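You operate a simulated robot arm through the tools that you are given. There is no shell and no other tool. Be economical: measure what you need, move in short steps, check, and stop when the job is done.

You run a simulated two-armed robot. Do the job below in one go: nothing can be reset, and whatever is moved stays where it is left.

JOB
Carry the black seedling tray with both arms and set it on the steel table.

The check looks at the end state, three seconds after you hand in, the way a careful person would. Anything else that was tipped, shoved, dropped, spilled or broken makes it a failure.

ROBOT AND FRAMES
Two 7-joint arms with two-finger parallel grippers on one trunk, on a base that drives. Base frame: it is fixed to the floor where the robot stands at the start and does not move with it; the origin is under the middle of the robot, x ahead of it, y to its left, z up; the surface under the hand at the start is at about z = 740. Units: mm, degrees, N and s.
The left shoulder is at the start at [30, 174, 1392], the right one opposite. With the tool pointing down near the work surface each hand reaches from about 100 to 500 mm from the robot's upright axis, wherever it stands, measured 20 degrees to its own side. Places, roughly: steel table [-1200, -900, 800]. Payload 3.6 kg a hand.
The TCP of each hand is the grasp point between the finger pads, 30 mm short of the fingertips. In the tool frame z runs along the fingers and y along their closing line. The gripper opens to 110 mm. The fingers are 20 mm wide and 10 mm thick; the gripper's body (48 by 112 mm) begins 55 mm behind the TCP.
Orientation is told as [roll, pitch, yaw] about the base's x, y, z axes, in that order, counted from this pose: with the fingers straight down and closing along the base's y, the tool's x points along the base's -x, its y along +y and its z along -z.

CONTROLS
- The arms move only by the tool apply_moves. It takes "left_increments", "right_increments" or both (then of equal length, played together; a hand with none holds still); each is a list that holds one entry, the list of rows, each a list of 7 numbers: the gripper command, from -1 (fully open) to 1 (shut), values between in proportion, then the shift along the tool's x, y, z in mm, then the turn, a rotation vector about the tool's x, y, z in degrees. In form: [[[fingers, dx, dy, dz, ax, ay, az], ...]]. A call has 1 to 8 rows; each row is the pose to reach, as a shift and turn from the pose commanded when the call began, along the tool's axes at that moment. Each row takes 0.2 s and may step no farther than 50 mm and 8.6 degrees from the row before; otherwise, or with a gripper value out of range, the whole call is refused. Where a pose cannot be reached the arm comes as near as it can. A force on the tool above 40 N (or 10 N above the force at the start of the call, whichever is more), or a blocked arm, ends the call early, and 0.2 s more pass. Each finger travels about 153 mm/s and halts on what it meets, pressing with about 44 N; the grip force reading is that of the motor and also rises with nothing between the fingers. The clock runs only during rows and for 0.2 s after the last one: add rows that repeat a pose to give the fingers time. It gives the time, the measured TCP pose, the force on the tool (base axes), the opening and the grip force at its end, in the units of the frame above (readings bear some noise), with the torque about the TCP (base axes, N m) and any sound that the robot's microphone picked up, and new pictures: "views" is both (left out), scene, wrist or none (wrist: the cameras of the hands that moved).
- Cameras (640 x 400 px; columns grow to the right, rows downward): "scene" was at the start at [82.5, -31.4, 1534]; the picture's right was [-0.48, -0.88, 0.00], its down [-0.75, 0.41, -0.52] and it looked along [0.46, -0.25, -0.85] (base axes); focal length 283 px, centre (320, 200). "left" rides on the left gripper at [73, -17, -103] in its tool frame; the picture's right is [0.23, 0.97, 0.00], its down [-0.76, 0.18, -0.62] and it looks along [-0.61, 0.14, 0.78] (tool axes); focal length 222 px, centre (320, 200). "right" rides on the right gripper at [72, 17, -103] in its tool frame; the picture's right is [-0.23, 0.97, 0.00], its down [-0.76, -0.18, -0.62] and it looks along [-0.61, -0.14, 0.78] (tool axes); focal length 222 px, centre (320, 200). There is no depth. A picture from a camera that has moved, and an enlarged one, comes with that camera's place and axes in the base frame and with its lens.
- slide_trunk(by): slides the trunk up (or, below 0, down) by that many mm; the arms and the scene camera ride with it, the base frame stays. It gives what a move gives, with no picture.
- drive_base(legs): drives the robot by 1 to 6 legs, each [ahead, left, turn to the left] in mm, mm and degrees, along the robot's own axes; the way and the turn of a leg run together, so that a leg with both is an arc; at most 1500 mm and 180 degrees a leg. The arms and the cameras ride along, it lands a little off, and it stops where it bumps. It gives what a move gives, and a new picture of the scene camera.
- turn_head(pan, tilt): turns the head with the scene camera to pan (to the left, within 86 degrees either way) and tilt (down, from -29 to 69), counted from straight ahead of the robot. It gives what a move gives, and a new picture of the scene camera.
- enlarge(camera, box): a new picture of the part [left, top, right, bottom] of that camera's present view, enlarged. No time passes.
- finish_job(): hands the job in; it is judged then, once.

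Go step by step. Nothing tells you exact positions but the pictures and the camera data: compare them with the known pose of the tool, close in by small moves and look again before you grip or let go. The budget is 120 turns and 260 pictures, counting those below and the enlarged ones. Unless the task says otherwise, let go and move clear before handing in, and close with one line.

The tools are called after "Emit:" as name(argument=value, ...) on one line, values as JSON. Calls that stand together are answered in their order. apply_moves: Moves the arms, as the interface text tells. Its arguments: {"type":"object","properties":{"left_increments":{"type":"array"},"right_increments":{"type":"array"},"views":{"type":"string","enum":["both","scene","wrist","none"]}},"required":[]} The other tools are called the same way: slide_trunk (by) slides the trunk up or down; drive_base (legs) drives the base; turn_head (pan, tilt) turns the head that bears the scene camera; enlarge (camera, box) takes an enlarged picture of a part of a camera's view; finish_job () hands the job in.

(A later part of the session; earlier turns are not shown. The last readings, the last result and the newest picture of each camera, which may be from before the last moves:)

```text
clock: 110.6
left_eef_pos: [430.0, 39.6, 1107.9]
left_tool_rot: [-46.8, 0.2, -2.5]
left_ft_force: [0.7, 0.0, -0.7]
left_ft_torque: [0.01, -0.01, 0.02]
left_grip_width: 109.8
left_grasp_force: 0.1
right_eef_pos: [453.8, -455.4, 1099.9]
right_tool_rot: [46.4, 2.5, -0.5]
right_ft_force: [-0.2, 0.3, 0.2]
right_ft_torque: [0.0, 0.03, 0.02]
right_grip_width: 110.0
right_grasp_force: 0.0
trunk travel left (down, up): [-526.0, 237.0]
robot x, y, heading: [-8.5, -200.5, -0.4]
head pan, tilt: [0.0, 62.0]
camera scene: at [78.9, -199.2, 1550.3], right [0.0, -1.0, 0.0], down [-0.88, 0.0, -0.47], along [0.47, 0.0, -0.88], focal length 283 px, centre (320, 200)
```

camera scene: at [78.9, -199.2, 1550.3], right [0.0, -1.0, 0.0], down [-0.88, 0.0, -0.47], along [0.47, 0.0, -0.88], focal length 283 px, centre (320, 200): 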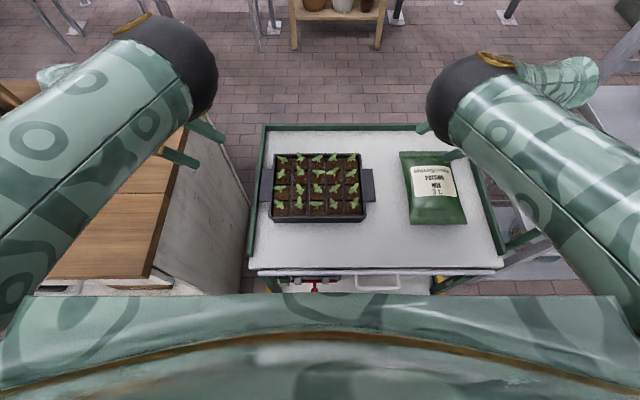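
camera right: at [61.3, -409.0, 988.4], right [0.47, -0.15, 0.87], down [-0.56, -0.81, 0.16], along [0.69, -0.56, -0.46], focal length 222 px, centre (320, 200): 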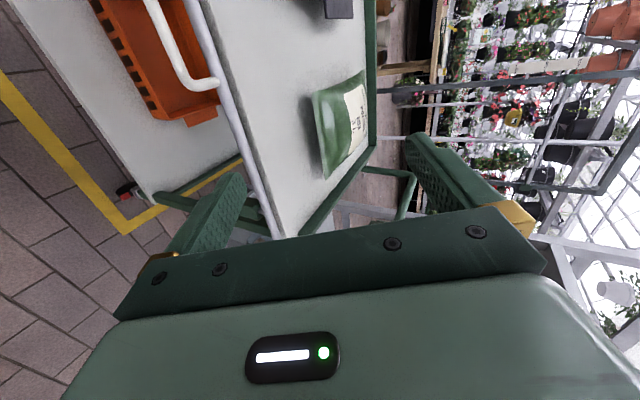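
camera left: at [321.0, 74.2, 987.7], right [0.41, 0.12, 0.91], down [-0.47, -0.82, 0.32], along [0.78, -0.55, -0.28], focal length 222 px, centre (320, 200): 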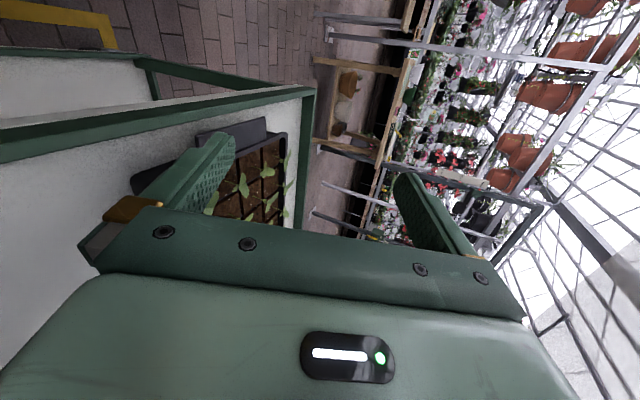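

Both arms are now symmetric with elbows up. I'll lower the trunk so the arms can reach the lugs.

Emit:
slide_trunk(by=-190)

Emit:
apply_moves(left_increments=[[[-1, -25, 5, 5, 0, 0, 2.5], [-1, -50, 10, 10, 0, 0, 2.5], [-1, -75, 10, 10, 0, 0, 2.5], [-1, -100, 10, 10, 0, 0, 2.5]]], right_increments=[[[-1, -22, 0, 0, 0, 0, 0], [-1, -45, 0, 0, 0, 0, 0], [-1, -67, 0, 0, 0, 0, 0], [-1, -90, 0, 0, 0, -2, 0]]], views="both")

```text
clock: 112.7
left_eef_pos: [429.5, 38.7, 919.4]
left_tool_rot: [-46.8, 0.2, -2.5]
left_ft_force: [-0.3, 0.2, -0.4]
left_ft_torque: [0.03, 0.0, 0.0]
left_grip_width: 110.0
left_grasp_force: 0.1
right_eef_pos: [455.2, -453.7, 909.4]
right_tool_rot: [46.3, 2.3, -0.4]
right_ft_force: [-0.5, 0.3, 0.1]
right_ft_torque: [-0.01, 0.04, -0.02]
right_grip_width: 110.0
right_grasp_force: 0.1
trunk travel left (down, up): [-336.0, 427.0]
robot x, y, heading: [-4.5, -201.5, -0.4]
head pan, tilt: [0.0, 62.0]
```

```text
clock: 113.7
left_eef_pos: [529.5, 33.1, 904.0]
left_tool_rot: [-46.8, -1.7, -4.1]
left_ft_force: [0.4, 0.6, -0.7]
left_ft_torque: [-0.03, -0.01, -0.01]
left_grip_width: 110.0
left_grasp_force: 0.0
right_eef_pos: [544.2, -457.2, 903.8]
right_tool_rot: [46.2, 1.2, -2.1]
right_ft_force: [-0.3, 0.5, 0.4]
right_ft_torque: [0.02, 0.01, -0.04]
right_grip_width: 110.0
right_grasp_force: 0.2
trunk travel left (down, up): [-336.0, 427.0]
robot x, y, heading: [-6.2, -202.0, -0.4]
head pan, tilt: [0.0, 62.0]
camera scene: at [123.8, -199.5, 1358.6], right [0.0, -1.0, 0.0], down [-0.88, 0.0, -0.47], along [0.47, 0.0, -0.88], focal length 283 px, centre (320, 200)
camera right: at [472.4, -517.5, 988.5], right [0.26, 0.66, 0.7], down [0.75, -0.6, 0.29], along [0.61, 0.45, -0.65], focal length 222 px, centre (320, 200)
camera left: at [461.1, 103.3, 986.6], right [-0.16, 0.68, -0.72], down [0.79, 0.52, 0.32], along [0.59, -0.52, -0.62], focal length 222 px, centre (320, 200)
```

scene: 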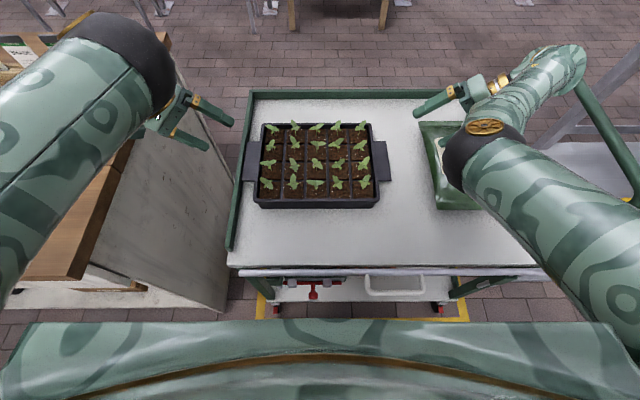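
right: 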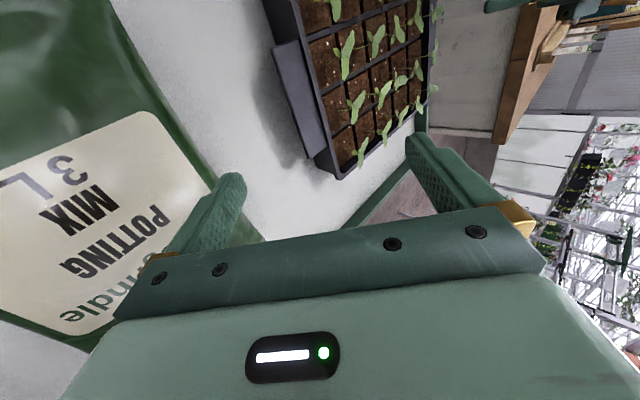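
left: 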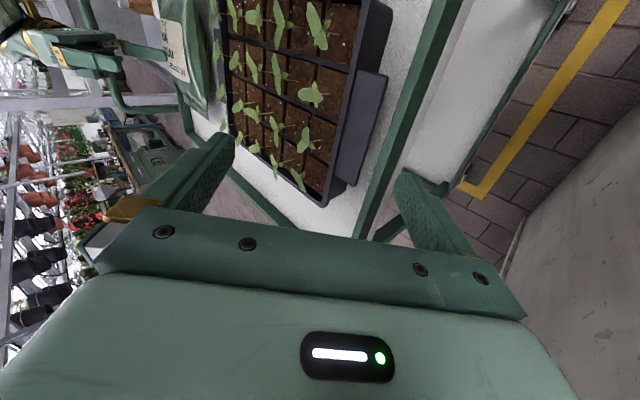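

Everything is in place and both lugs are visible. I'll zoom in to locate their edges accurately.

Emit:
enlarge(camera="left", box=[300, 30, 460, 220])

Emit:
enlarge(camera="right", box=[220, 0, 380, 190])

Emit:
enlarge(camera="scene", box=[220, 100, 420, 220])

```text
2.11 times, centred on (380, 125) of left
camera zoom: at [461.1, 103.3, 986.6], right [-0.16, 0.68, -0.72], down [0.79, 0.52, 0.32], along [0.59, -0.52, -0.62], focal length 468 px, centre (194, 358)
```

zoom: 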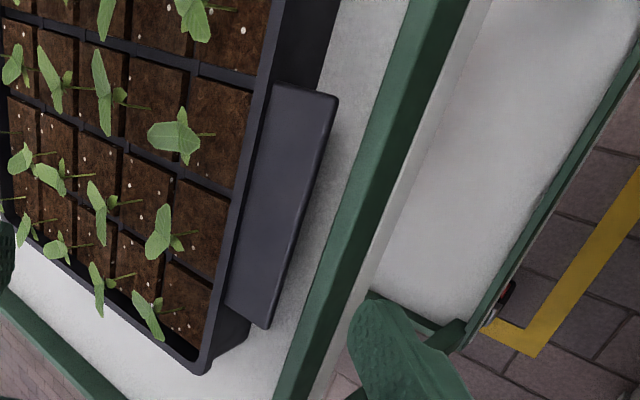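

```text
2.11 times, centred on (300, 95) of right
camera zoom: at [472.4, -517.5, 988.5], right [0.26, 0.66, 0.7], down [0.75, -0.6, 0.29], along [0.61, 0.45, -0.65], focal length 468 px, centre (362, 421)
```

zoom: 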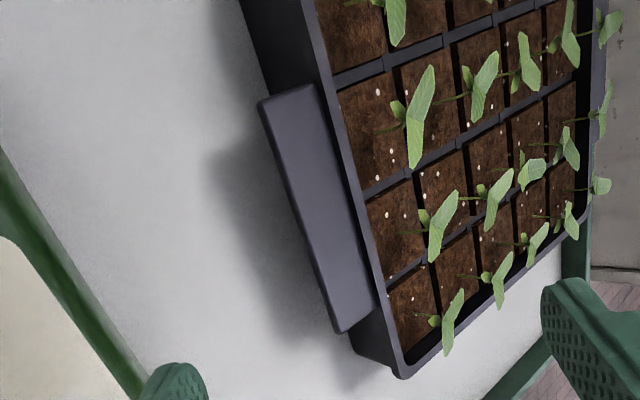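

```text
3.20 times, centred on (320, 160) of scene
camera zoom: at [123.8, -199.5, 1358.6], right [0.0, -1.0, 0.0], down [-0.88, 0.0, -0.47], along [0.47, 0.0, -0.88], focal length 906 px, centre (320, 328)
```

zoom: 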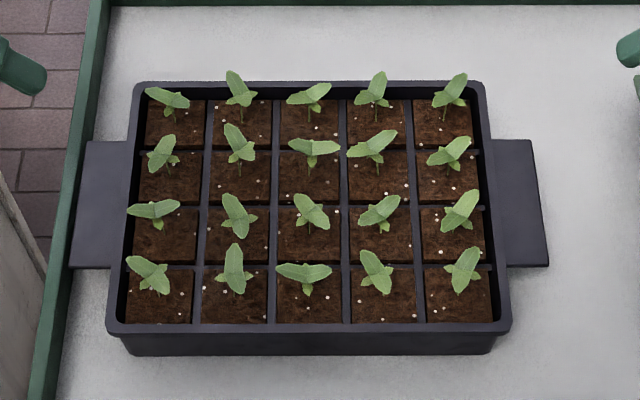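

The lug tops are at z≈786, with outer edges at y≈-14 (left) and y≈-370 (right), spanning x 481–599. I'll move both hands to pre-insertion poses 40 mm back along the finger axes, with the fingers open about 28 mm.

Emit:
apply_moves(left_increments=[[[0.2, -2, 7, 10, 0, -0.6, -1.3], [0.49, -4, 14, 20, 0, -1.2, -2.6], [0.49, -6, 21, 30, 0, -1.8, -4], [0.49, -8, 29, 41, 0, -1.8, -4], [0.49, -10, 36, 51, 0, -1.8, -4], [0.49, -11.6, 43.2, 60.9, 0, -1.8, -4]]], right_increments=[[[0.2, 1, -2, 15, 0, 0.3, -0.8], [0.49, 2, -5, 30, 0, 0.7, -1.6], [0.49, 3, -7, 45, 0, 0.7, -2.3], [0.49, 4, -10, 60, 0, 0.7, -2.3], [0.49, 5, -12, 75, 0, 0.7, -2.3], [0.49, 6.2, -14.6, 90.2, 0, 0.7, -2.3]]], views="both")

```text
clock: 115.1
left_eef_pos: [541.7, 18.2, 831.6]
left_tool_rot: [-46.8, 0.0, -0.1]
left_ft_force: [-0.4, 0.5, 0.4]
left_ft_torque: [-0.01, 0.02, 0.0]
left_grip_width: 28.1
left_grasp_force: 0.1
right_eef_pos: [539.7, -400.7, 832.3]
right_tool_rot: [46.3, -0.1, 0.1]
right_ft_force: [0.2, 1.1, -0.1]
right_ft_torque: [0.03, -0.02, -0.01]
right_grip_width: 28.2
right_grasp_force: 0.0
trunk travel left (down, up): [-336.0, 427.0]
robot x, y, heading: [-7.6, -201.6, -0.3]
head pan, tilt: [0.0, 62.0]
camera scene: at [123.5, -199.3, 1358.6], right [0.0, -1.0, 0.0], down [-0.88, 0.0, -0.47], along [0.47, 0.0, -0.88], focal length 283 px, centre (320, 200)
camera right: at [467.5, -463.3, 915.1], right [0.22, 0.67, 0.7], down [0.76, -0.57, 0.3], along [0.61, 0.47, -0.64], focal length 222 px, centre (320, 200)
camera left: at [470.9, 82.8, 915.9], right [-0.23, 0.67, -0.71], down [0.76, 0.57, 0.3], along [0.61, -0.47, -0.64], focal length 222 px, centre (320, 200)
```

scene: 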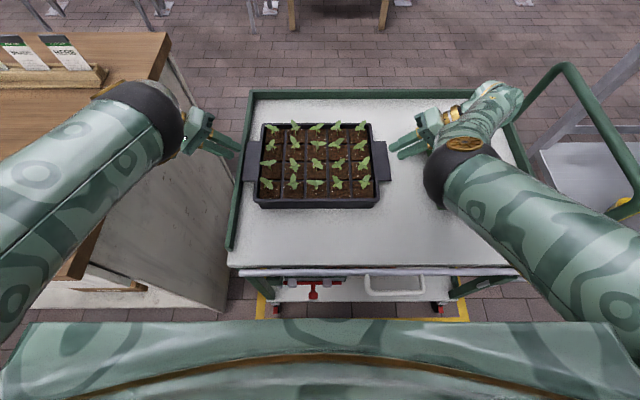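
right: 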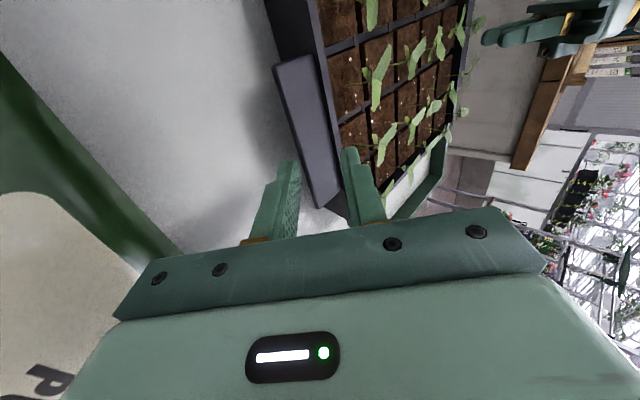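
left: 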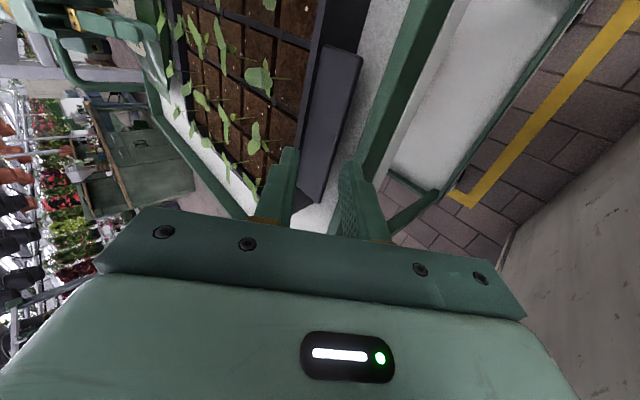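

Emit:
enlarge(camera="left", box=[270, 30, 430, 240])

Emit:
enlarge(camera="right", box=[230, 40, 390, 250])

```text
1.90 times, centred on (350, 135) of left
camera zoom: at [470.9, 82.8, 915.9], right [-0.23, 0.67, -0.71], down [0.76, 0.57, 0.3], along [0.61, -0.47, -0.64], focal length 423 px, centre (263, 324)
```

zoom: 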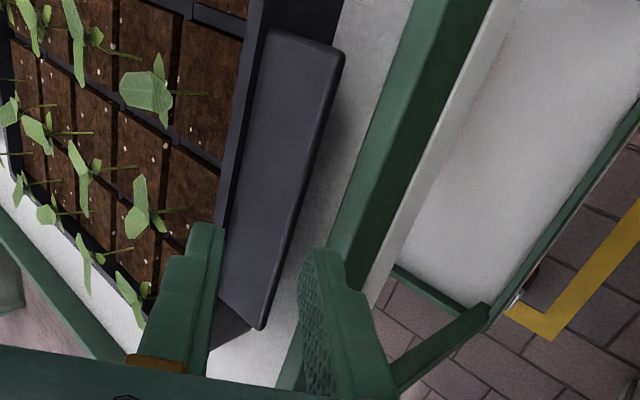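

```text
1.90 times, centred on (310, 145) of right
camera zoom: at [467.5, -463.3, 915.1], right [0.22, 0.67, 0.7], down [0.76, -0.57, 0.3], along [0.61, 0.47, -0.64], focal length 423 px, centre (339, 305)
```

zoom: 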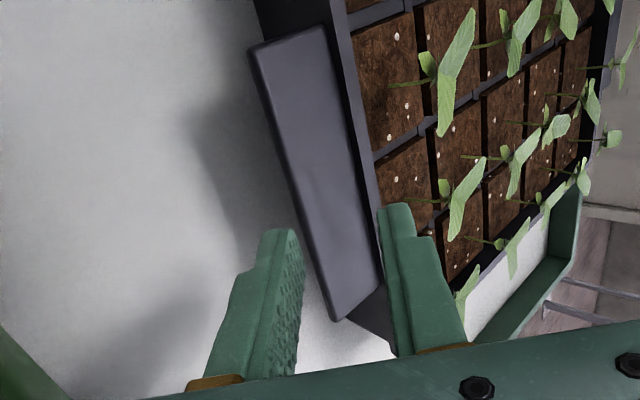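

The fingers straddle both lugs correctly. I'll insert along the finger axes with small corrections.

Emit:
apply_moves(left_increments=[[[0.49, 1, 3.4, 5, 0, 0, 0], [0.49, 1.7, 3.4, 12, 0, 0, 0], [0.49, 1.7, 3.4, 20, 0, 0, 0], [0.49, 1.7, 3.4, 28, 0, 0, 0], [0.49, 1.7, 3.4, 35, 0, 0, 0], [0.49, 1.7, 3.4, 39.8, 0, 0, 0]]], right_increments=[[[0.49, 0, -4.9, 5, 0, 0, 0], [0.49, 0, -4.9, 12, 0, 0, 0], [0.49, 0, -4.9, 20, 0, 0, 0], [0.49, 0, -4.9, 28, 0, 0, 0], [0.49, 0, -4.9, 34, 0, 0, 0], [0.49, 0, -4.9, 38.9, 0, 0, 0]]], views="both")

Emit:
enlarge(camera="left", box=[240, 100, 400, 260])

Emit:
enlarge(camera="right", box=[240, 100, 400, 260])

```text
clock: 116.5
left_eef_pos: [540.6, -9.5, 802.5]
left_tool_rot: [-46.8, 0.0, -0.2]
left_ft_force: [-0.7, 0.2, -0.4]
left_ft_torque: [-0.01, 0.0, -0.03]
left_grip_width: 28.2
left_grasp_force: 0.0
right_eef_pos: [540.7, -375.6, 802.0]
right_tool_rot: [46.3, -0.1, 0.1]
right_ft_force: [0.2, -0.3, -0.2]
right_ft_torque: [0.0, -0.01, 0.0]
right_grip_width: 28.0
right_grasp_force: 0.2
trunk travel left (down, up): [-336.0, 427.0]
robot x, y, heading: [-5.6, -200.2, 0.0]
head pan, tilt: [0.0, 62.0]
camera scene: at [123.3, -199.4, 1358.7], right [0.0, -1.0, 0.0], down [-0.88, 0.0, -0.47], along [0.47, 0.0, -0.88], focal length 283 px, centre (320, 200)
camera right: at [468.5, -438.4, 884.1], right [0.22, 0.67, 0.71], down [0.76, -0.57, 0.3], along [0.61, 0.47, -0.64], focal length 222 px, centre (320, 200)
camera left: at [469.4, 56.0, 886.8], right [-0.23, 0.67, -0.71], down [0.76, 0.57, 0.3], along [0.61, -0.48, -0.64], focal length 222 px, centre (320, 200)
```

scene: 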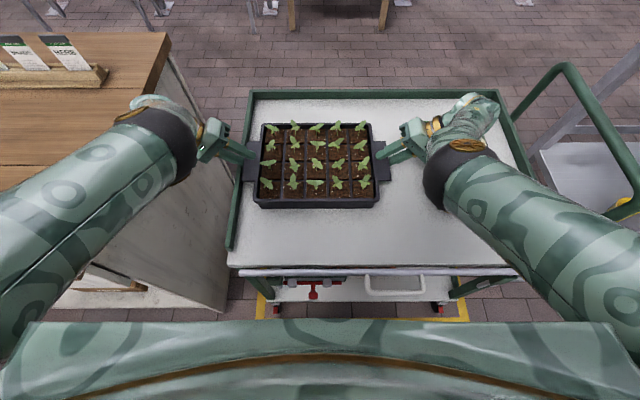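
right: 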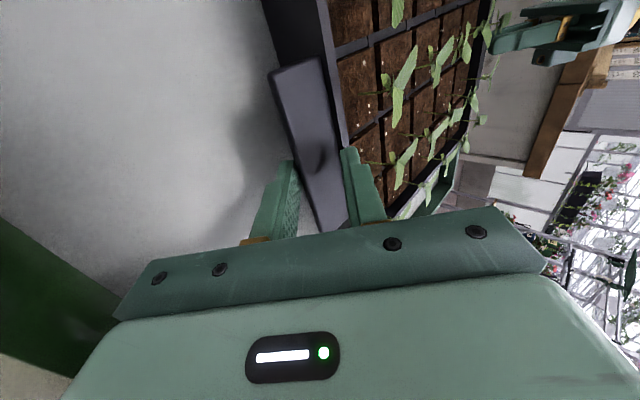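
left: 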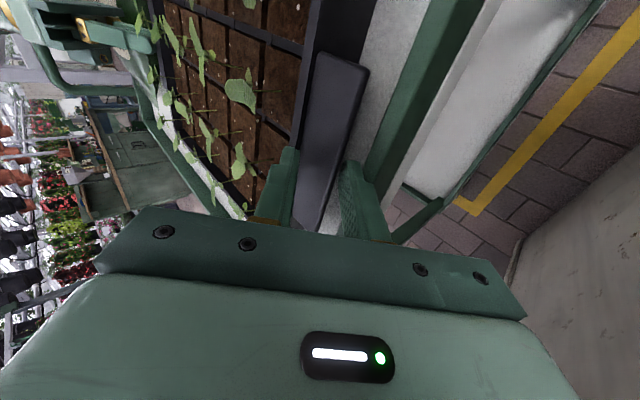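

```text
2.50 times, centred on (320, 180) of left
camera zoom: at [469.4, 56.0, 886.8], right [-0.23, 0.67, -0.71], down [0.76, 0.57, 0.3], along [0.61, -0.48, -0.64], focal length 555 px, centre (320, 250)
```

zoom: 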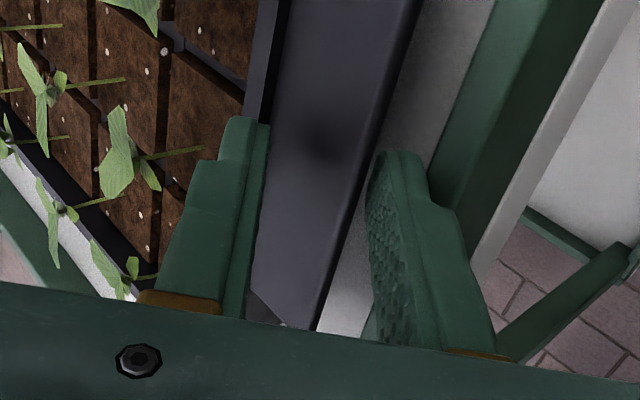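

```text
2.50 times, centred on (320, 180) of right
camera zoom: at [468.5, -438.4, 884.1], right [0.22, 0.67, 0.71], down [0.76, -0.57, 0.3], along [0.61, 0.47, -0.64], focal length 555 px, centre (320, 250)
```

zoom: 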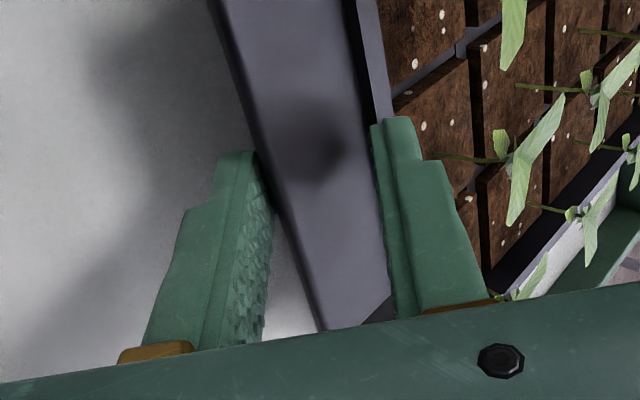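

The insertion met no force and the geometry puts the lower fingers just under the lug edges. I'll ease down slightly and close both grippers.

Emit:
apply_moves(left_increments=[[[0.49, 0, 2.5, 0, 0, 0, 0], [0.58, 0, 2.5, 0, 0, 0, 0], [0.66, 0, 2.5, 0, 0, 0, 0], [0.74, 0, 2.5, 0, 0, 0, 0], [0.85, 0, 2.5, 0, 0, 0, 0], [1, 0, 2.5, 0, 0, 0, 0], [1, 0, 2.5, 0, 0, 0, 0]]], right_increments=[[[0.49, 0, -2.5, 0, 0, 0, 0], [0.58, 0, -2.5, 0, 0, 0, 0], [0.66, 0, -2.5, 0, 0, 0, 0], [0.74, 0, -2.5, 0, 0, 0, 0], [0.85, 0, -2.5, 0, 0, 0, 0], [1, 0, -2.5, 0, 0, 0, 0], [1, 0, -2.5, 0, 0, 0, 0]]], views="both")

```text
clock: 118.1
left_eef_pos: [541.5, -6.9, 800.0]
left_tool_rot: [-46.8, 0.0, -0.1]
left_ft_force: [-0.5, 4.0, 1.4]
left_ft_torque: [-0.69, 0.33, 0.6]
left_grip_width: 18.0
left_grasp_force: 44.1
right_eef_pos: [540.1, -379.0, 800.2]
right_tool_rot: [46.2, -0.1, 0.1]
right_ft_force: [-0.1, -5.2, 0.6]
right_ft_torque: [0.7, 0.48, -0.23]
right_grip_width: 20.0
right_grasp_force: 44.1
trunk travel left (down, up): [-336.0, 427.0]
robot x, y, heading: [-6.6, -199.1, -0.3]
head pan, tilt: [0.0, 62.0]
camera scene: at [123.7, -199.7, 1358.6], right [0.0, -1.0, 0.0], down [-0.88, 0.0, -0.47], along [0.47, 0.0, -0.88], focal length 283 px, centre (320, 200)
camera right: at [468.4, -441.2, 882.6], right [0.23, 0.67, 0.7], down [0.76, -0.57, 0.3], along [0.61, 0.47, -0.64], focal length 222 px, centre (320, 200)
camera left: at [469.5, 57.8, 884.3], right [-0.23, 0.67, -0.71], down [0.76, 0.58, 0.3], along [0.61, -0.47, -0.64], focal length 222 px, centre (320, 200)
```

scene: 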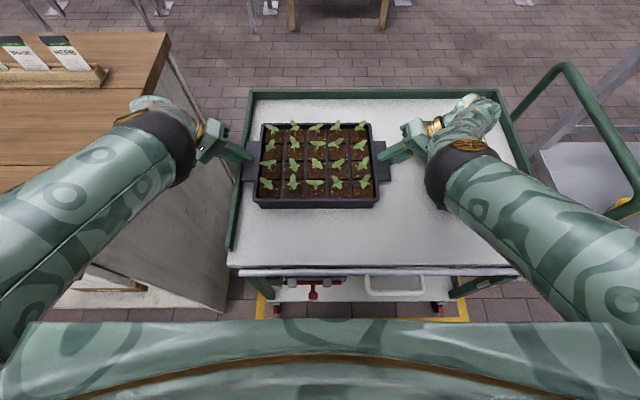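
right: 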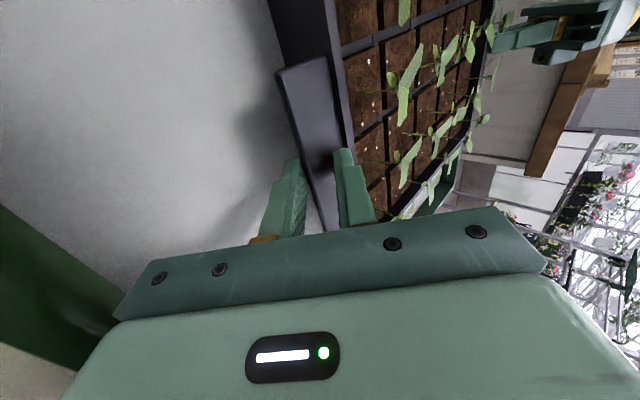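
left: 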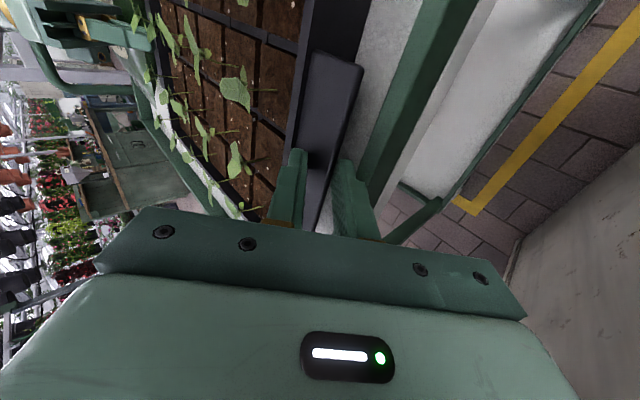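

Both lugs are clamped, with gaps of 18–20 mm at 44 N. I'll lift a little and check.

Emit:
apply_moves(left_increments=[[[1, 0, -2.9, -2.7, 0, 0, 0], [1, 0, -5.8, -5.5, 0, 0, 0], [1, 0, -10.2, -9.6, 0, 0, 0], [1, 0, -14.6, -13.7, 0, 0, 0], [1, 0, -14.6, -13.7, 0, 0, 0]]], right_increments=[[[1, 0, 2.9, -2.8, 0, 0, 0], [1, 0, 5.8, -5.5, 0, 0, 0], [1, 0, 10.1, -9.7, 0, 0, 0], [1, 0, 14.5, -13.8, 0, 0, 0], [1, 0, 14.5, -13.8, 0, 0, 0]]], views="both")

```text
clock: 119.2
left_eef_pos: [538.7, 5.2, 819.9]
left_tool_rot: [-45.5, 0.3, 0.4]
left_ft_force: [-0.2, 0.4, 0.8]
left_ft_torque: [-0.01, -0.01, 0.0]
left_grip_width: 0.1
left_grasp_force: 37.9
right_eef_pos: [538.6, -392.4, 818.5]
right_tool_rot: [44.3, -0.2, -0.3]
right_ft_force: [-0.2, 0.0, -0.3]
right_ft_torque: [0.03, 0.02, 0.04]
right_grip_width: 0.1
right_grasp_force: 38.1
trunk travel left (down, up): [-336.0, 427.0]
robot x, y, heading: [-7.7, -200.7, -0.1]
head pan, tilt: [0.0, 62.0]
stopped in row 5 (left hand): the force on the tool passed its limit at 67 N (the readings are from after the stop); the commanded pose is now the measured one
camera scene: at [122.5, -199.5, 1358.9], right [0.0, -1.0, 0.0], down [-0.88, 0.0, -0.47], along [0.47, 0.0, -0.88], focal length 283 px, centre (320, 200)
camera right: at [466.2, -451.5, 902.8], right [0.23, 0.7, 0.68], down [0.76, -0.57, 0.32], along [0.61, 0.44, -0.66], focal length 222 px, centre (320, 200)
camera left: at [467.2, 67.8, 906.2], right [-0.23, 0.68, -0.7], down [0.76, 0.57, 0.31], along [0.61, -0.46, -0.65], focal length 222 px, centre (320, 200)
```

scene: 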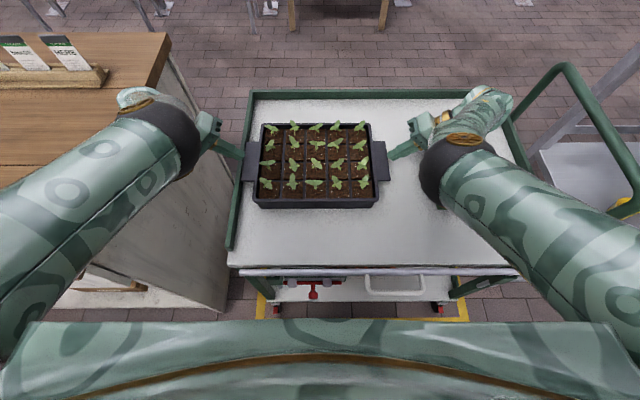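
right: 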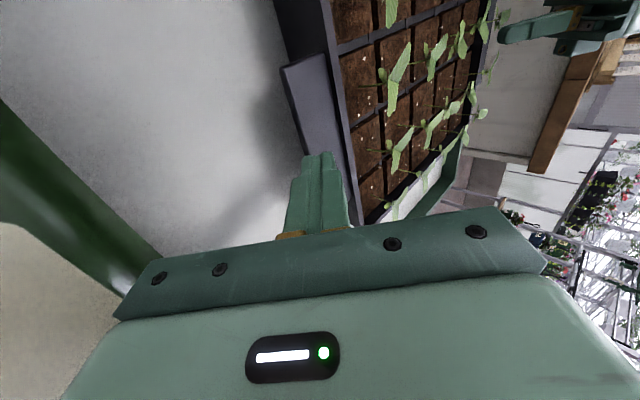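
left: 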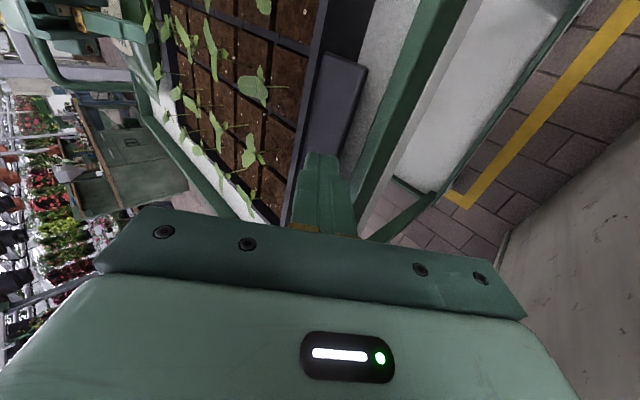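

The tray is heavier than that slanted pinch could lift, so the fingers slid off; the tray hasn't moved. I'll re-clamp the lugs the same way but only drag the tray, away from the rail and toward me, so I can then grip it properly from the front with level fingers.

Emit:
apply_moves(left_increments=[[[0.8, -1, 2, -17, 0.6, 0, 0], [0.49, -1.8, 5.6, -17, 1.3, 0, 0], [0.49, -1.8, 5.6, -10, 1.3, 0, 0], [0.49, -1.8, 5.6, 0, 1.3, 0, 0], [0.49, -1.8, 5.6, 10, 1.3, 0, 0], [0.49, -1.8, 5.6, 18, 1.3, 0, 0], [0.49, -1.8, 5.6, 23.5, 1.3, 0, 0]]], right_increments=[[[0.8, -1, -1, -17, -1, 0, 0], [0.49, -1.4, -2.9, -17, -2, 0, 0], [0.49, -1.4, -2.9, -10, -2, 0, 0], [0.49, -1.4, -2.9, 0, -2, 0, 0], [0.49, -1.4, -2.9, 10, -2, 0, 0], [0.49, -1.4, -2.9, 18, -2, 0, 0], [0.49, -1.4, -2.9, 23.5, -2, 0, 0]]], views="none")

Emit:
apply_moves(left_increments=[[[0.58, 0, 0, 0, 0, 0, 0], [0.66, 0, 0, 0, 0, 0, 0], [0.74, 0, 0, 0, 0, 0, 0], [0.85, 0, 0, 0, 0, 0, 0], [1, 0, 0, 0, 0, 0, 0], [1, 0, 0, 0, 0, 0, 0]]], right_increments=[[[0.58, 0, 0, 0, 0, 0, 0], [0.66, 0, 0, 0, 0, 0, 0], [0.74, 0, 0, 0, 0, 0, 0], [0.85, 0, 0, 0, 0, 0, 0], [1, 0, 0, 0, 0, 0, 0], [1, 0, 0, 0, 0, 0, 0]]], views="wrist")

```text
clock: 120.7
left_eef_pos: [540.9, 4.0, 805.5]
left_tool_rot: [-46.2, -0.3, 0.9]
left_ft_force: [-14.4, 6.3, 20.9]
left_ft_torque: [0.08, 0.58, -0.21]
left_grip_width: 23.1
left_grasp_force: 0.1
right_eef_pos: [538.8, -378.1, 803.4]
right_tool_rot: [46.4, -0.2, 0.0]
right_ft_force: [0.6, -0.2, 0.2]
right_ft_torque: [0.0, 0.01, -0.01]
right_grip_width: 28.0
right_grasp_force: 0.1
trunk travel left (down, up): [-336.0, 427.0]
robot x, y, heading: [-6.3, -198.1, -0.1]
head pan, tilt: [0.0, 62.0]
stopped in row 7 (left hand): the force on the tool passed its limit at 46 N (the readings are from after the stop); the commanded pose is now the measured one
```

```text
clock: 122.1
left_eef_pos: [543.0, 2.1, 803.2]
left_tool_rot: [-46.4, -0.2, 0.9]
left_ft_force: [0.2, 5.4, 0.1]
left_ft_torque: [-0.18, -0.04, -0.51]
left_grip_width: 12.5
left_grasp_force: 43.4
right_eef_pos: [541.3, -377.8, 801.4]
right_tool_rot: [46.3, 0.0, -0.2]
right_ft_force: [0.7, -5.7, -0.2]
right_ft_torque: [0.5, -0.06, 0.5]
right_grip_width: 16.7
right_grasp_force: 44.0
trunk travel left (down, up): [-336.0, 427.0]
robot x, y, heading: [-7.8, -198.6, 0.0]
head pan, tilt: [0.0, 62.0]
camera right: at [469.1, -440.9, 884.0], right [0.23, 0.67, 0.7], down [0.76, -0.58, 0.3], along [0.61, 0.47, -0.64], focal length 222 px, centre (320, 200)
camera left: at [471.0, 65.7, 888.2], right [-0.24, 0.67, -0.71], down [0.75, 0.59, 0.3], along [0.61, -0.46, -0.64], focal length 222 px, centre (320, 200)
```

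right: 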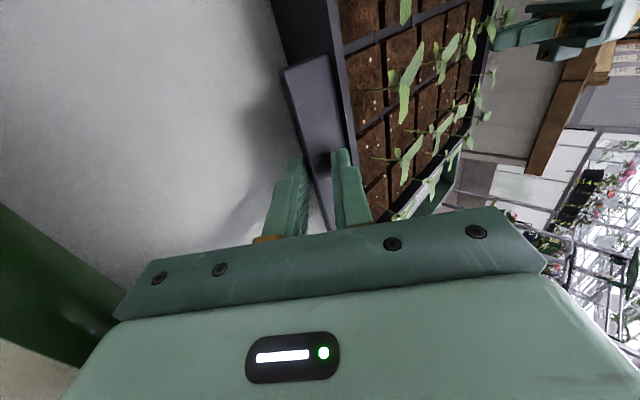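
left: 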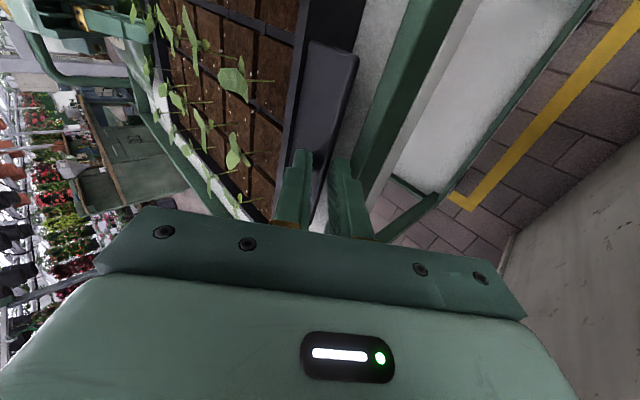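

Both lugs are clamped again, the left one shallowly. I'll drag the tray 25 mm to the right, away from the rail, first.

Emit:
apply_moves(left_increments=[[[1, 0, -3.5, 3.7, 0, 0, 0], [1, 0, -6.9, 7.3, 0, 0, 0], [1, 0, -10.4, 10.9, 0, 0, 0], [1, 0, -14, 14.5, 0, 0, 0], [1, 0, -18.6, 19.5, 0, 0, 0], [1, 0, -18.6, 19.5, 0, 0, 0]]], right_increments=[[[1, 0, -2.8, -2.9, 0, 0, 0], [1, 0, -6.2, -6.5, 0, 0, 0], [1, 0, -9.7, -10.1, 0, 0, 0], [1, 0, -13.2, -13.7, 0, 0, 0], [1, 0, -16.6, -17.3, 0, 0, 0], [1, 0, -16.6, -17.3, 0, 0, 0]]], views="both")

```text
clock: 123.5
left_eef_pos: [542.3, -23.0, 804.6]
left_tool_rot: [-46.4, -0.1, 1.0]
left_ft_force: [1.4, 25.2, 0.1]
left_ft_torque: [0.21, -0.48, -0.32]
left_grip_width: 12.2
left_grasp_force: 43.4
right_eef_pos: [542.2, -404.2, 801.4]
right_tool_rot: [46.1, -0.2, -0.3]
right_ft_force: [-0.5, -23.7, -0.6]
right_ft_torque: [0.27, -0.34, 0.85]
right_grip_width: 16.9
right_grasp_force: 43.8
trunk travel left (down, up): [-336.0, 427.0]
robot x, y, heading: [-7.0, -200.7, -0.3]
head pan, tilt: [0.0, 62.0]
camera scene: at [123.6, -198.4, 1358.6], right [0.0, -1.0, 0.0], down [-0.88, 0.0, -0.47], along [0.47, 0.0, -0.88], focal length 283 px, centre (320, 200)
camera right: at [469.1, -466.1, 884.1], right [0.23, 0.67, 0.7], down [0.76, -0.58, 0.31], along [0.61, 0.46, -0.64], focal length 222 px, centre (320, 200)
camera left: at [470.5, 39.7, 888.9], right [-0.24, 0.67, -0.71], down [0.75, 0.59, 0.3], along [0.62, -0.46, -0.64], focal length 222 px, centre (320, 200)
```

scene: 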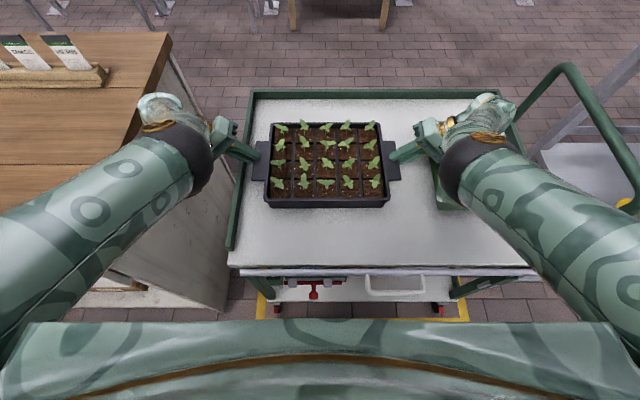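
right: 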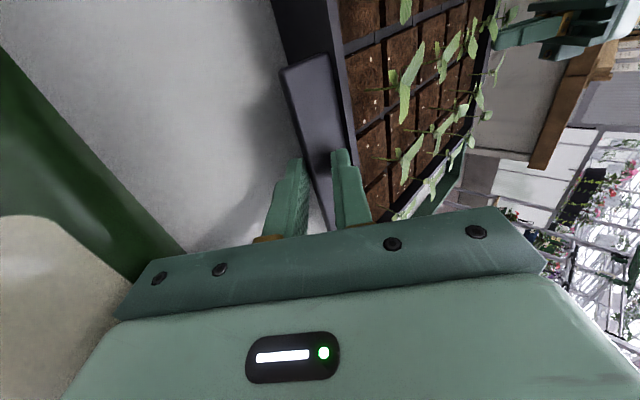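
left: 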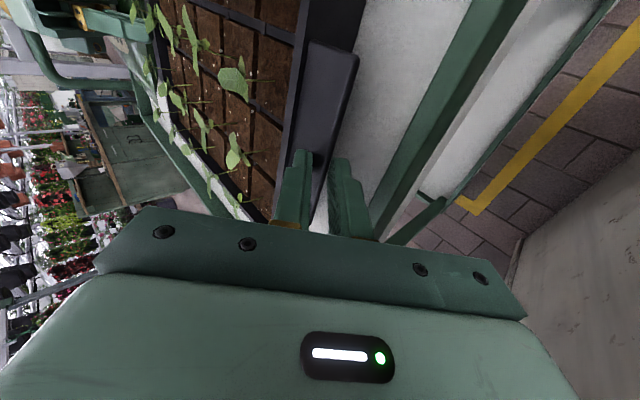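

The tray slid cleanly away from the rail. Now I'll drag it toward the robot.

Emit:
apply_moves(left_increments=[[[1, 15, 0.2, -0.2, 0, 0, 0], [1, 35, 0.4, -0.4, 0, 0, 0], [1, 55, 0.7, -0.7, 0, 0, 0], [1, 75, 0.9, -0.9, 0, 0, 0], [1, 95, 1.1, -1.2, 0, 0, 0], [1, 115, 1.4, -1.4, 0, 0, 0], [1, 135, 1.6, -1.7, 0, 0, 0], [1, 150, 1.8, -1.9, 0, 0, 0]]], right_increments=[[[1, 15, 0, 0, 0, 0, 0], [1, 35, -0.1, -0.1, 0, 0, 0], [1, 55, -0.2, -0.2, 0, 0, 0], [1, 75, -0.3, -0.3, 0, 0, 0], [1, 95, -0.3, -0.3, 0, 0, 0], [1, 115, -0.4, -0.4, 0, 0, 0], [1, 135, -0.5, -0.5, 0, 0, 0], [1, 150, -0.5, -0.5, 0, 0, 0]]], views="both")

```text
clock: 125.3
left_eef_pos: [394.7, -21.1, 806.7]
left_tool_rot: [-46.4, -0.7, 1.0]
left_ft_force: [9.3, 23.1, 29.3]
left_ft_torque: [-0.21, -0.33, 0.58]
left_grip_width: 0.1
left_grasp_force: 37.7
right_eef_pos: [439.7, -417.8, 805.7]
right_tool_rot: [45.1, -2.0, -1.3]
right_ft_force: [1.0, -24.6, 2.8]
right_ft_torque: [-0.52, -0.47, 0.23]
right_grip_width: 10.0
right_grasp_force: 44.0
right hand out of reach, approached as far as the arm can: row 6, 7, 8
trunk travel left (down, up): [-336.0, 427.0]
robot x, y, heading: [-8.2, -199.6, -0.1]
head pan, tilt: [0.0, 62.0]
camera scene: at [122.0, -199.3, 1359.4], right [0.0, -1.0, 0.0], down [-0.88, 0.0, -0.47], along [0.47, 0.0, -0.88], focal length 283 px, centre (320, 200)
camera right: at [364.0, -476.9, 888.2], right [0.22, 0.68, 0.7], down [0.74, -0.58, 0.34], along [0.64, 0.44, -0.63], focal length 222 px, centre (320, 200)
camera left: at [321.4, 40.9, 890.4], right [-0.23, 0.67, -0.71], down [0.75, 0.59, 0.31], along [0.62, -0.46, -0.64], focal length 222 px, centre (320, 200)
```

scene: 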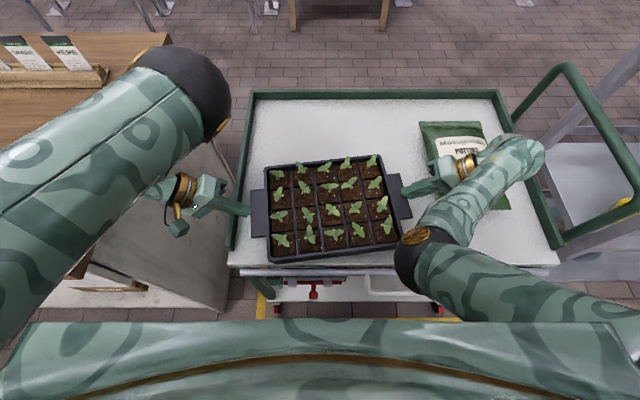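
right: 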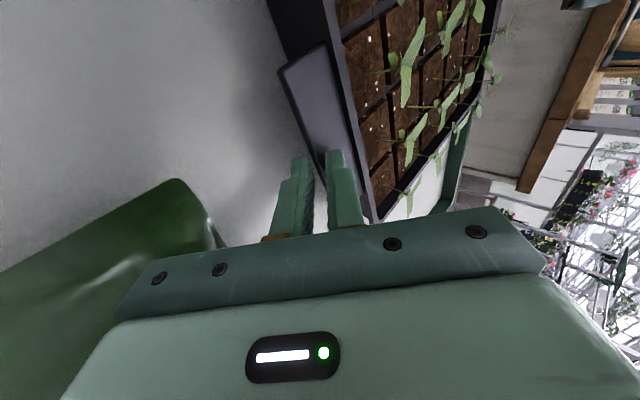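
left: 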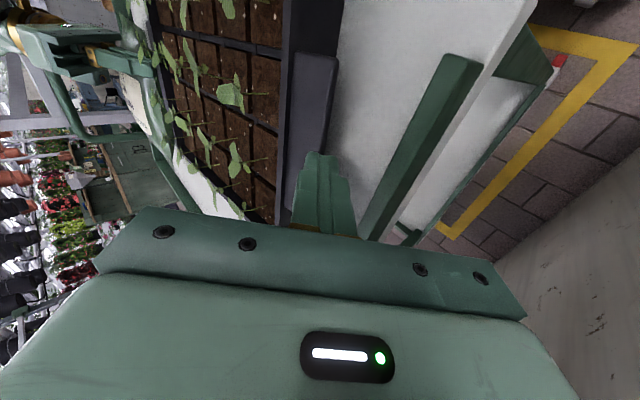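

The tray is now near the cart's front, about 7° turned, and clear of the rail, but the hands lost hold partway. I'll release, lift the hands away and then line the robot up with the tray for a fingers-forward grip with extended arms.

Emit:
apply_moves(left_increments=[[[0.8, 0, -5, -15, 0, 0, 0], [0.5, 0, -10, -40, 0, 0, 0], [0.3, 0, -25, -65, 0, 0, 0], [0.3, 0, -50, -90, 0, 0, 0], [0.3, 0, -75, -115, 0, 0, 0]]], right_increments=[[[0.6, 0, 0, 0, 0, 0, 0], [0.4, 0, 0, -15, 0, 0, 0], [0.3, 0, 0, -50, 0, 0, 0], [0.3, 0, 30, -80, 0, 0, 0], [0.3, 0, 65, -110, 0, 0, 0]]], views="none")

Emit:
drive_base(legs=[[-248, -100, 0], [0, 0, 7.4]])

```text
clock: 126.5
left_eef_pos: [392.4, 7.9, 937.0]
left_tool_rot: [-46.5, -0.1, 0.8]
left_ft_force: [0.4, -0.7, -0.2]
left_ft_torque: [0.01, 0.0, -0.02]
left_grip_width: 38.3
left_grasp_force: 0.1
right_eef_pos: [433.1, -431.3, 911.4]
right_tool_rot: [46.3, -0.1, -0.3]
right_ft_force: [-0.5, 0.4, 0.8]
right_ft_torque: [-0.01, 0.0, -0.01]
right_grip_width: 38.5
right_grasp_force: 0.0
right hand out of reach, approached as far as the arm can: row 5
trunk travel left (down, up): [-336.0, 427.0]
robot x, y, heading: [-5.5, -200.3, -0.2]
head pan, tilt: [0.0, 62.0]
```

```text
clock: 129.0
left_eef_pos: [110.3, -39.9, 936.5]
left_tool_rot: [-46.5, -0.2, 8.0]
left_ft_force: [0.3, 0.6, -0.2]
left_ft_torque: [-0.01, 0.01, 0.01]
left_grip_width: 38.6
left_grasp_force: 0.0
right_eef_pos: [204.3, -471.4, 910.7]
right_tool_rot: [46.1, -0.2, 6.8]
right_ft_force: [-0.7, 0.9, 0.3]
right_ft_torque: [0.01, 0.0, 0.01]
right_grip_width: 38.4
right_grasp_force: 0.0
trunk travel left (down, up): [-336.0, 427.0]
robot x, y, heading: [-257.9, -294.5, 6.7]
head pan, tilt: [0.0, 62.0]
camera scene: at [-131.4, -278.8, 1358.7], right [0.12, -0.99, 0.0], down [-0.88, -0.11, -0.47], along [0.47, 0.06, -0.88], focal length 283 px, centre (320, 200)
```

scene: 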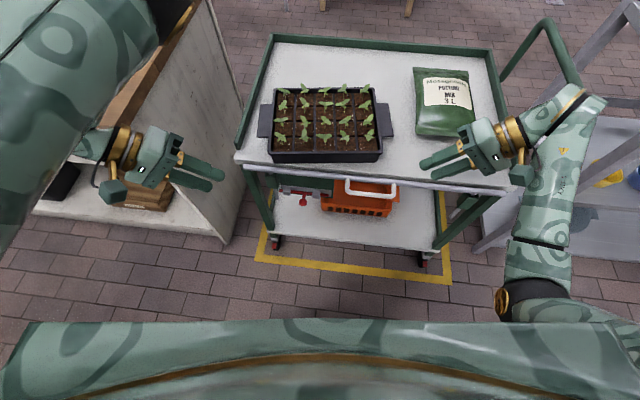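

The tray is square to the robot now, with the bag and everything else undisturbed. I'll extend both arms while swinging the fingers to point forward, well above everything.

Emit:
apply_moves(left_increments=[[[0.2, -27, -1, 4, 0, -5.7, -5.5], [0.2, -55, -2, 9, 0, -11.5, -11], [0.2, -82, -2, 13, 0, -17.2, -16.5], [0.2, -110, -3, 18, 0, -23, -22], [0.2, -137, -4, 22, 0, -28.7, -27.5], [0.2, -165, -4, 26, 0, -34.5, -33], [0.2, -192, -5, 31, 0, -40.2, -38.5], [0.2, -220, -6, 35, 0, -46, -44]]], right_increments=[[[0.2, -21, 3, 4, 0, -5.7, 5.5], [0.2, -42, 7, 7, 0, -11.5, 11], [0.2, -64, 10, 11, 0, -17.2, 16.5], [0.2, -85, 14, 14, 0, -23, 22], [0.2, -106, 17, 18, 0, -28.7, 27.5], [0.2, -127, 21, 22, 0, -34.5, 33], [0.2, -149, 24, 25, 0, -40.2, 38.5], [0.2, -170, 28, 29, 0, -46, 44]]], views="scene")

```text
clock: 130.8
left_eef_pos: [340.7, -21.5, 913.4]
left_tool_rot: [-46.6, 0.2, 71.7]
left_ft_force: [0.1, 1.1, -1.3]
left_ft_torque: [0.0, 0.04, -0.03]
left_grip_width: 43.8
left_grasp_force: 0.1
left hand out of reach, approached as far as the arm can: row 6, 7, 8
right_eef_pos: [379.9, -467.0, 909.2]
right_tool_rot: [46.4, 0.2, -56.0]
right_ft_force: [-0.5, -0.2, -0.2]
right_ft_torque: [0.04, -0.02, 0.0]
right_grip_width: 44.0
right_grasp_force: 0.1
right hand out of reach, approached as far as the arm can: row 7, 8
trunk travel left (down, up): [-336.0, 427.0]
robot x, y, heading: [-263.9, -295.7, 6.8]
head pan, tilt: [0.0, 62.0]
camera scene: at [-130.2, -278.6, 1358.5], right [0.12, -0.99, 0.0], down [-0.88, -0.11, -0.47], along [0.46, 0.06, -0.88], focal length 283 px, centre (320, 200)
```

scene: 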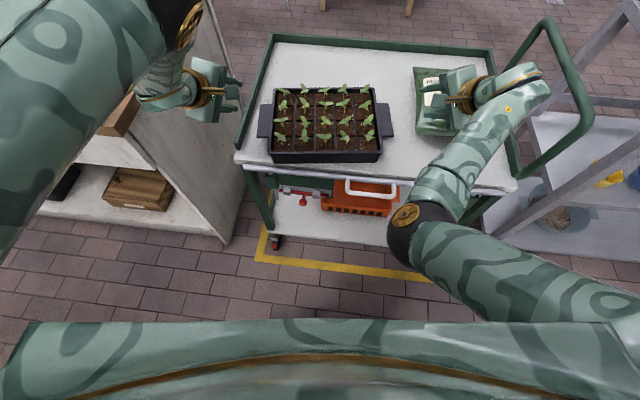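

Both hands now point forward and inward. I'll flatten their tilt to about 22° while pulling them back, ready for a front approach.

Emit:
apply_moves(left_increments=[[[0.2, 13, 12, -9, 2.7, -0.9, -0.9], [0.2, 26, 23, -17, 5.4, -1.8, -1.7], [0.2, 39, 35, -26, 8, -2.7, -2.6], [0.2, 52, 46, -34, 10.7, -3.6, -3.4], [0.2, 64, 58, -43, 13.4, -4.5, -4.3], [0.2, 77, 69, -52, 16, -5.5, -5.2], [0.2, 90, 81, -60, 18.8, -6.4, -6], [0.2, 103, 92, -69, 21.5, -7.3, -6.9]]], right_increments=[[[0.2, 15, -9, -6, -2.7, -0.9, 0.9], [0.2, 31, -18, -12, -5.4, -1.8, 1.7], [0.2, 46, -27, -18, -8, -2.7, 2.6], [0.2, 61, -36, -24, -10.7, -3.6, 3.4], [0.2, 77, -45, -30, -13.4, -4.5, 4.3], [0.2, 92, -55, -35, -16, -5.4, 5.2], [0.2, 108, -64, -41, -18.8, -6.3, 6], [0.2, 123, -73, -47, -21.5, -7.2, 6.9]]], views="scene")

```text
clock: 132.8
left_eef_pos: [219.3, 14.6, 869.6]
left_tool_rot: [-67.9, 1.9, 81.6]
left_ft_force: [-0.2, 0.1, 0.6]
left_ft_torque: [0.03, 0.02, -0.02]
left_grip_width: 44.0
left_grasp_force: 0.0
left hand out of reach, approached as far as the arm can: row 1, 2, 3, 4, 5, 6, 7, 8
right_eef_pos: [304.4, -556.3, 1044.9]
right_tool_rot: [68.5, -1.9, -66.7]
right_ft_force: [0.5, 0.2, 0.2]
right_ft_torque: [0.02, 0.01, -0.02]
right_grip_width: 44.1
right_grasp_force: 0.2
right hand out of reach, approached as far as the arm can: row 1, 2, 3, 4, 5, 6, 7, 8
trunk travel left (down, up): [-336.0, 427.0]
robot x, y, heading: [-259.8, -295.7, 7.1]
head pan, tilt: [0.0, 62.0]
stopped in row 8 (right hand): the arm was blocked; the commanded pose is now the measured one
camera scene: at [-130.7, -279.6, 1358.6], right [0.12, -0.99, 0.0], down [-0.88, -0.11, -0.47], along [0.47, 0.06, -0.88], focal length 283 px, centre (320, 200)
```

scene: 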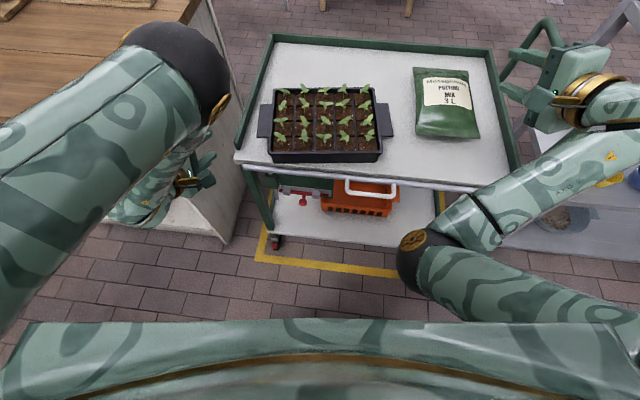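

Straight, extended arms with the trunk low would put the fingers almost level without hitting wrist limits. I'll back up 160 mm and stretch both arms forward.

Emit:
drive_base(legs=[[-160, 0, 0]])

Emit:
apply_moves(left_increments=[[[0.2, 3, -14, 24, 0, 0, 0], [0.2, 7, -28, 49, 0, 0, 0], [0.2, 11, -42, 73, 0, 0, 0], [0.2, 14, -56, 98, 0, 0, 0], [0.2, 18, -70, 122, 0, 0, 0], [0.2, 22, -84, 147, 0, 0, 0], [0.2, 25, -98, 171, 0, 0, 0], [0.2, 29, -112, 196, 0, 0, 0]]], right_increments=[[[0.2, 13, -6, 33, 0, 0, 0], [0.2, 25, -13, 66, 0, 0, 0], [0.2, 38, -19, 99, 0, 0, 0], [0.2, 50, -26, 132, 0, 0, 0], [0.2, 63, -32, 165, 0, 0, 0], [0.2, 76, -39, 198, 0, 0, 0], [0.2, 88, -45, 231, 0, 0, 0], [0.2, 101, -52, 264, 0, 0, 0]]], views="scene")

```text
clock: 134.2
left_eef_pos: [59.5, -5.5, 871.3]
left_tool_rot: [-68.0, 2.0, 81.6]
left_ft_force: [-0.9, 1.4, -0.6]
left_ft_torque: [0.01, 0.02, 0.02]
left_grip_width: 44.2
left_grasp_force: 0.0
right_eef_pos: [143.5, -574.7, 1045.1]
right_tool_rot: [68.5, -1.9, -66.6]
right_ft_force: [-0.9, 0.5, 0.6]
right_ft_torque: [-0.01, 0.05, 0.03]
right_grip_width: 43.9
right_grasp_force: 0.1
trunk travel left (down, up): [-336.0, 427.0]
robot x, y, heading: [-420.6, -318.6, 7.3]
head pan, tilt: [0.0, 62.0]
camera scene: at [-291.9, -298.9, 1358.9], right [0.12, -0.99, 0.0], down [-0.88, -0.11, -0.47], along [0.47, 0.06, -0.88], focal length 283 px, centre (320, 200)
```

scene: 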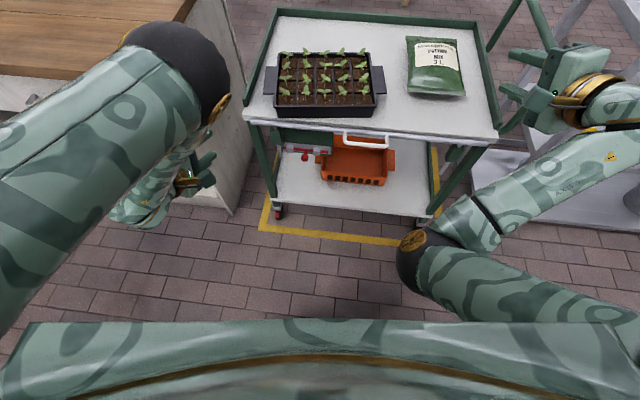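

```text
clock: 136.0
left_eef_pos: [277.5, -64.0, 900.8]
left_tool_rot: [-67.9, 2.1, 81.6]
left_ft_force: [0.4, 0.7, -0.8]
left_ft_torque: [-0.05, 0.0, -0.06]
left_grip_width: 44.0
left_grasp_force: 0.0
left hand out of reach, approached as far as the arm can: row 1, 2, 3, 4, 5
right_eef_pos: [320.0, -394.0, 898.9]
right_tool_rot: [68.4, -2.2, -66.6]
right_ft_force: [-0.3, 0.4, -1.1]
right_ft_torque: [-0.02, -0.01, -0.02]
right_grip_width: 44.0
right_grasp_force: 0.1
right hand out of reach, approached as far as the arm can: row 1, 2, 3, 4, 5, 6, 7
trunk travel left (down, up): [-336.0, 427.0]
robot x, y, heading: [-416.2, -315.0, 7.2]
head pan, tilt: [0.0, 62.0]
camera scene: at [-289.3, -296.3, 1358.5], right [0.12, -0.99, 0.0], down [-0.88, -0.11, -0.47], along [0.46, 0.06, -0.88], focal length 283 px, centre (320, 200)
```

scene: 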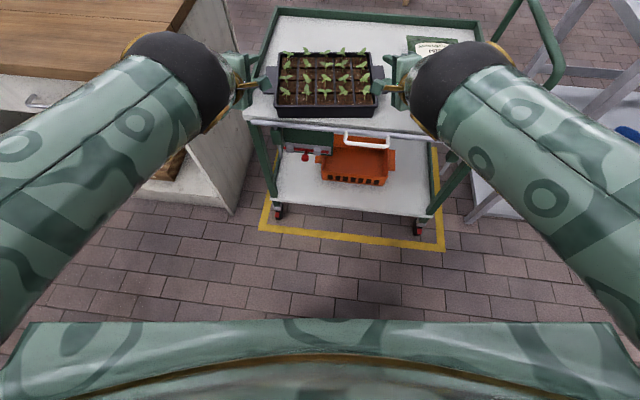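

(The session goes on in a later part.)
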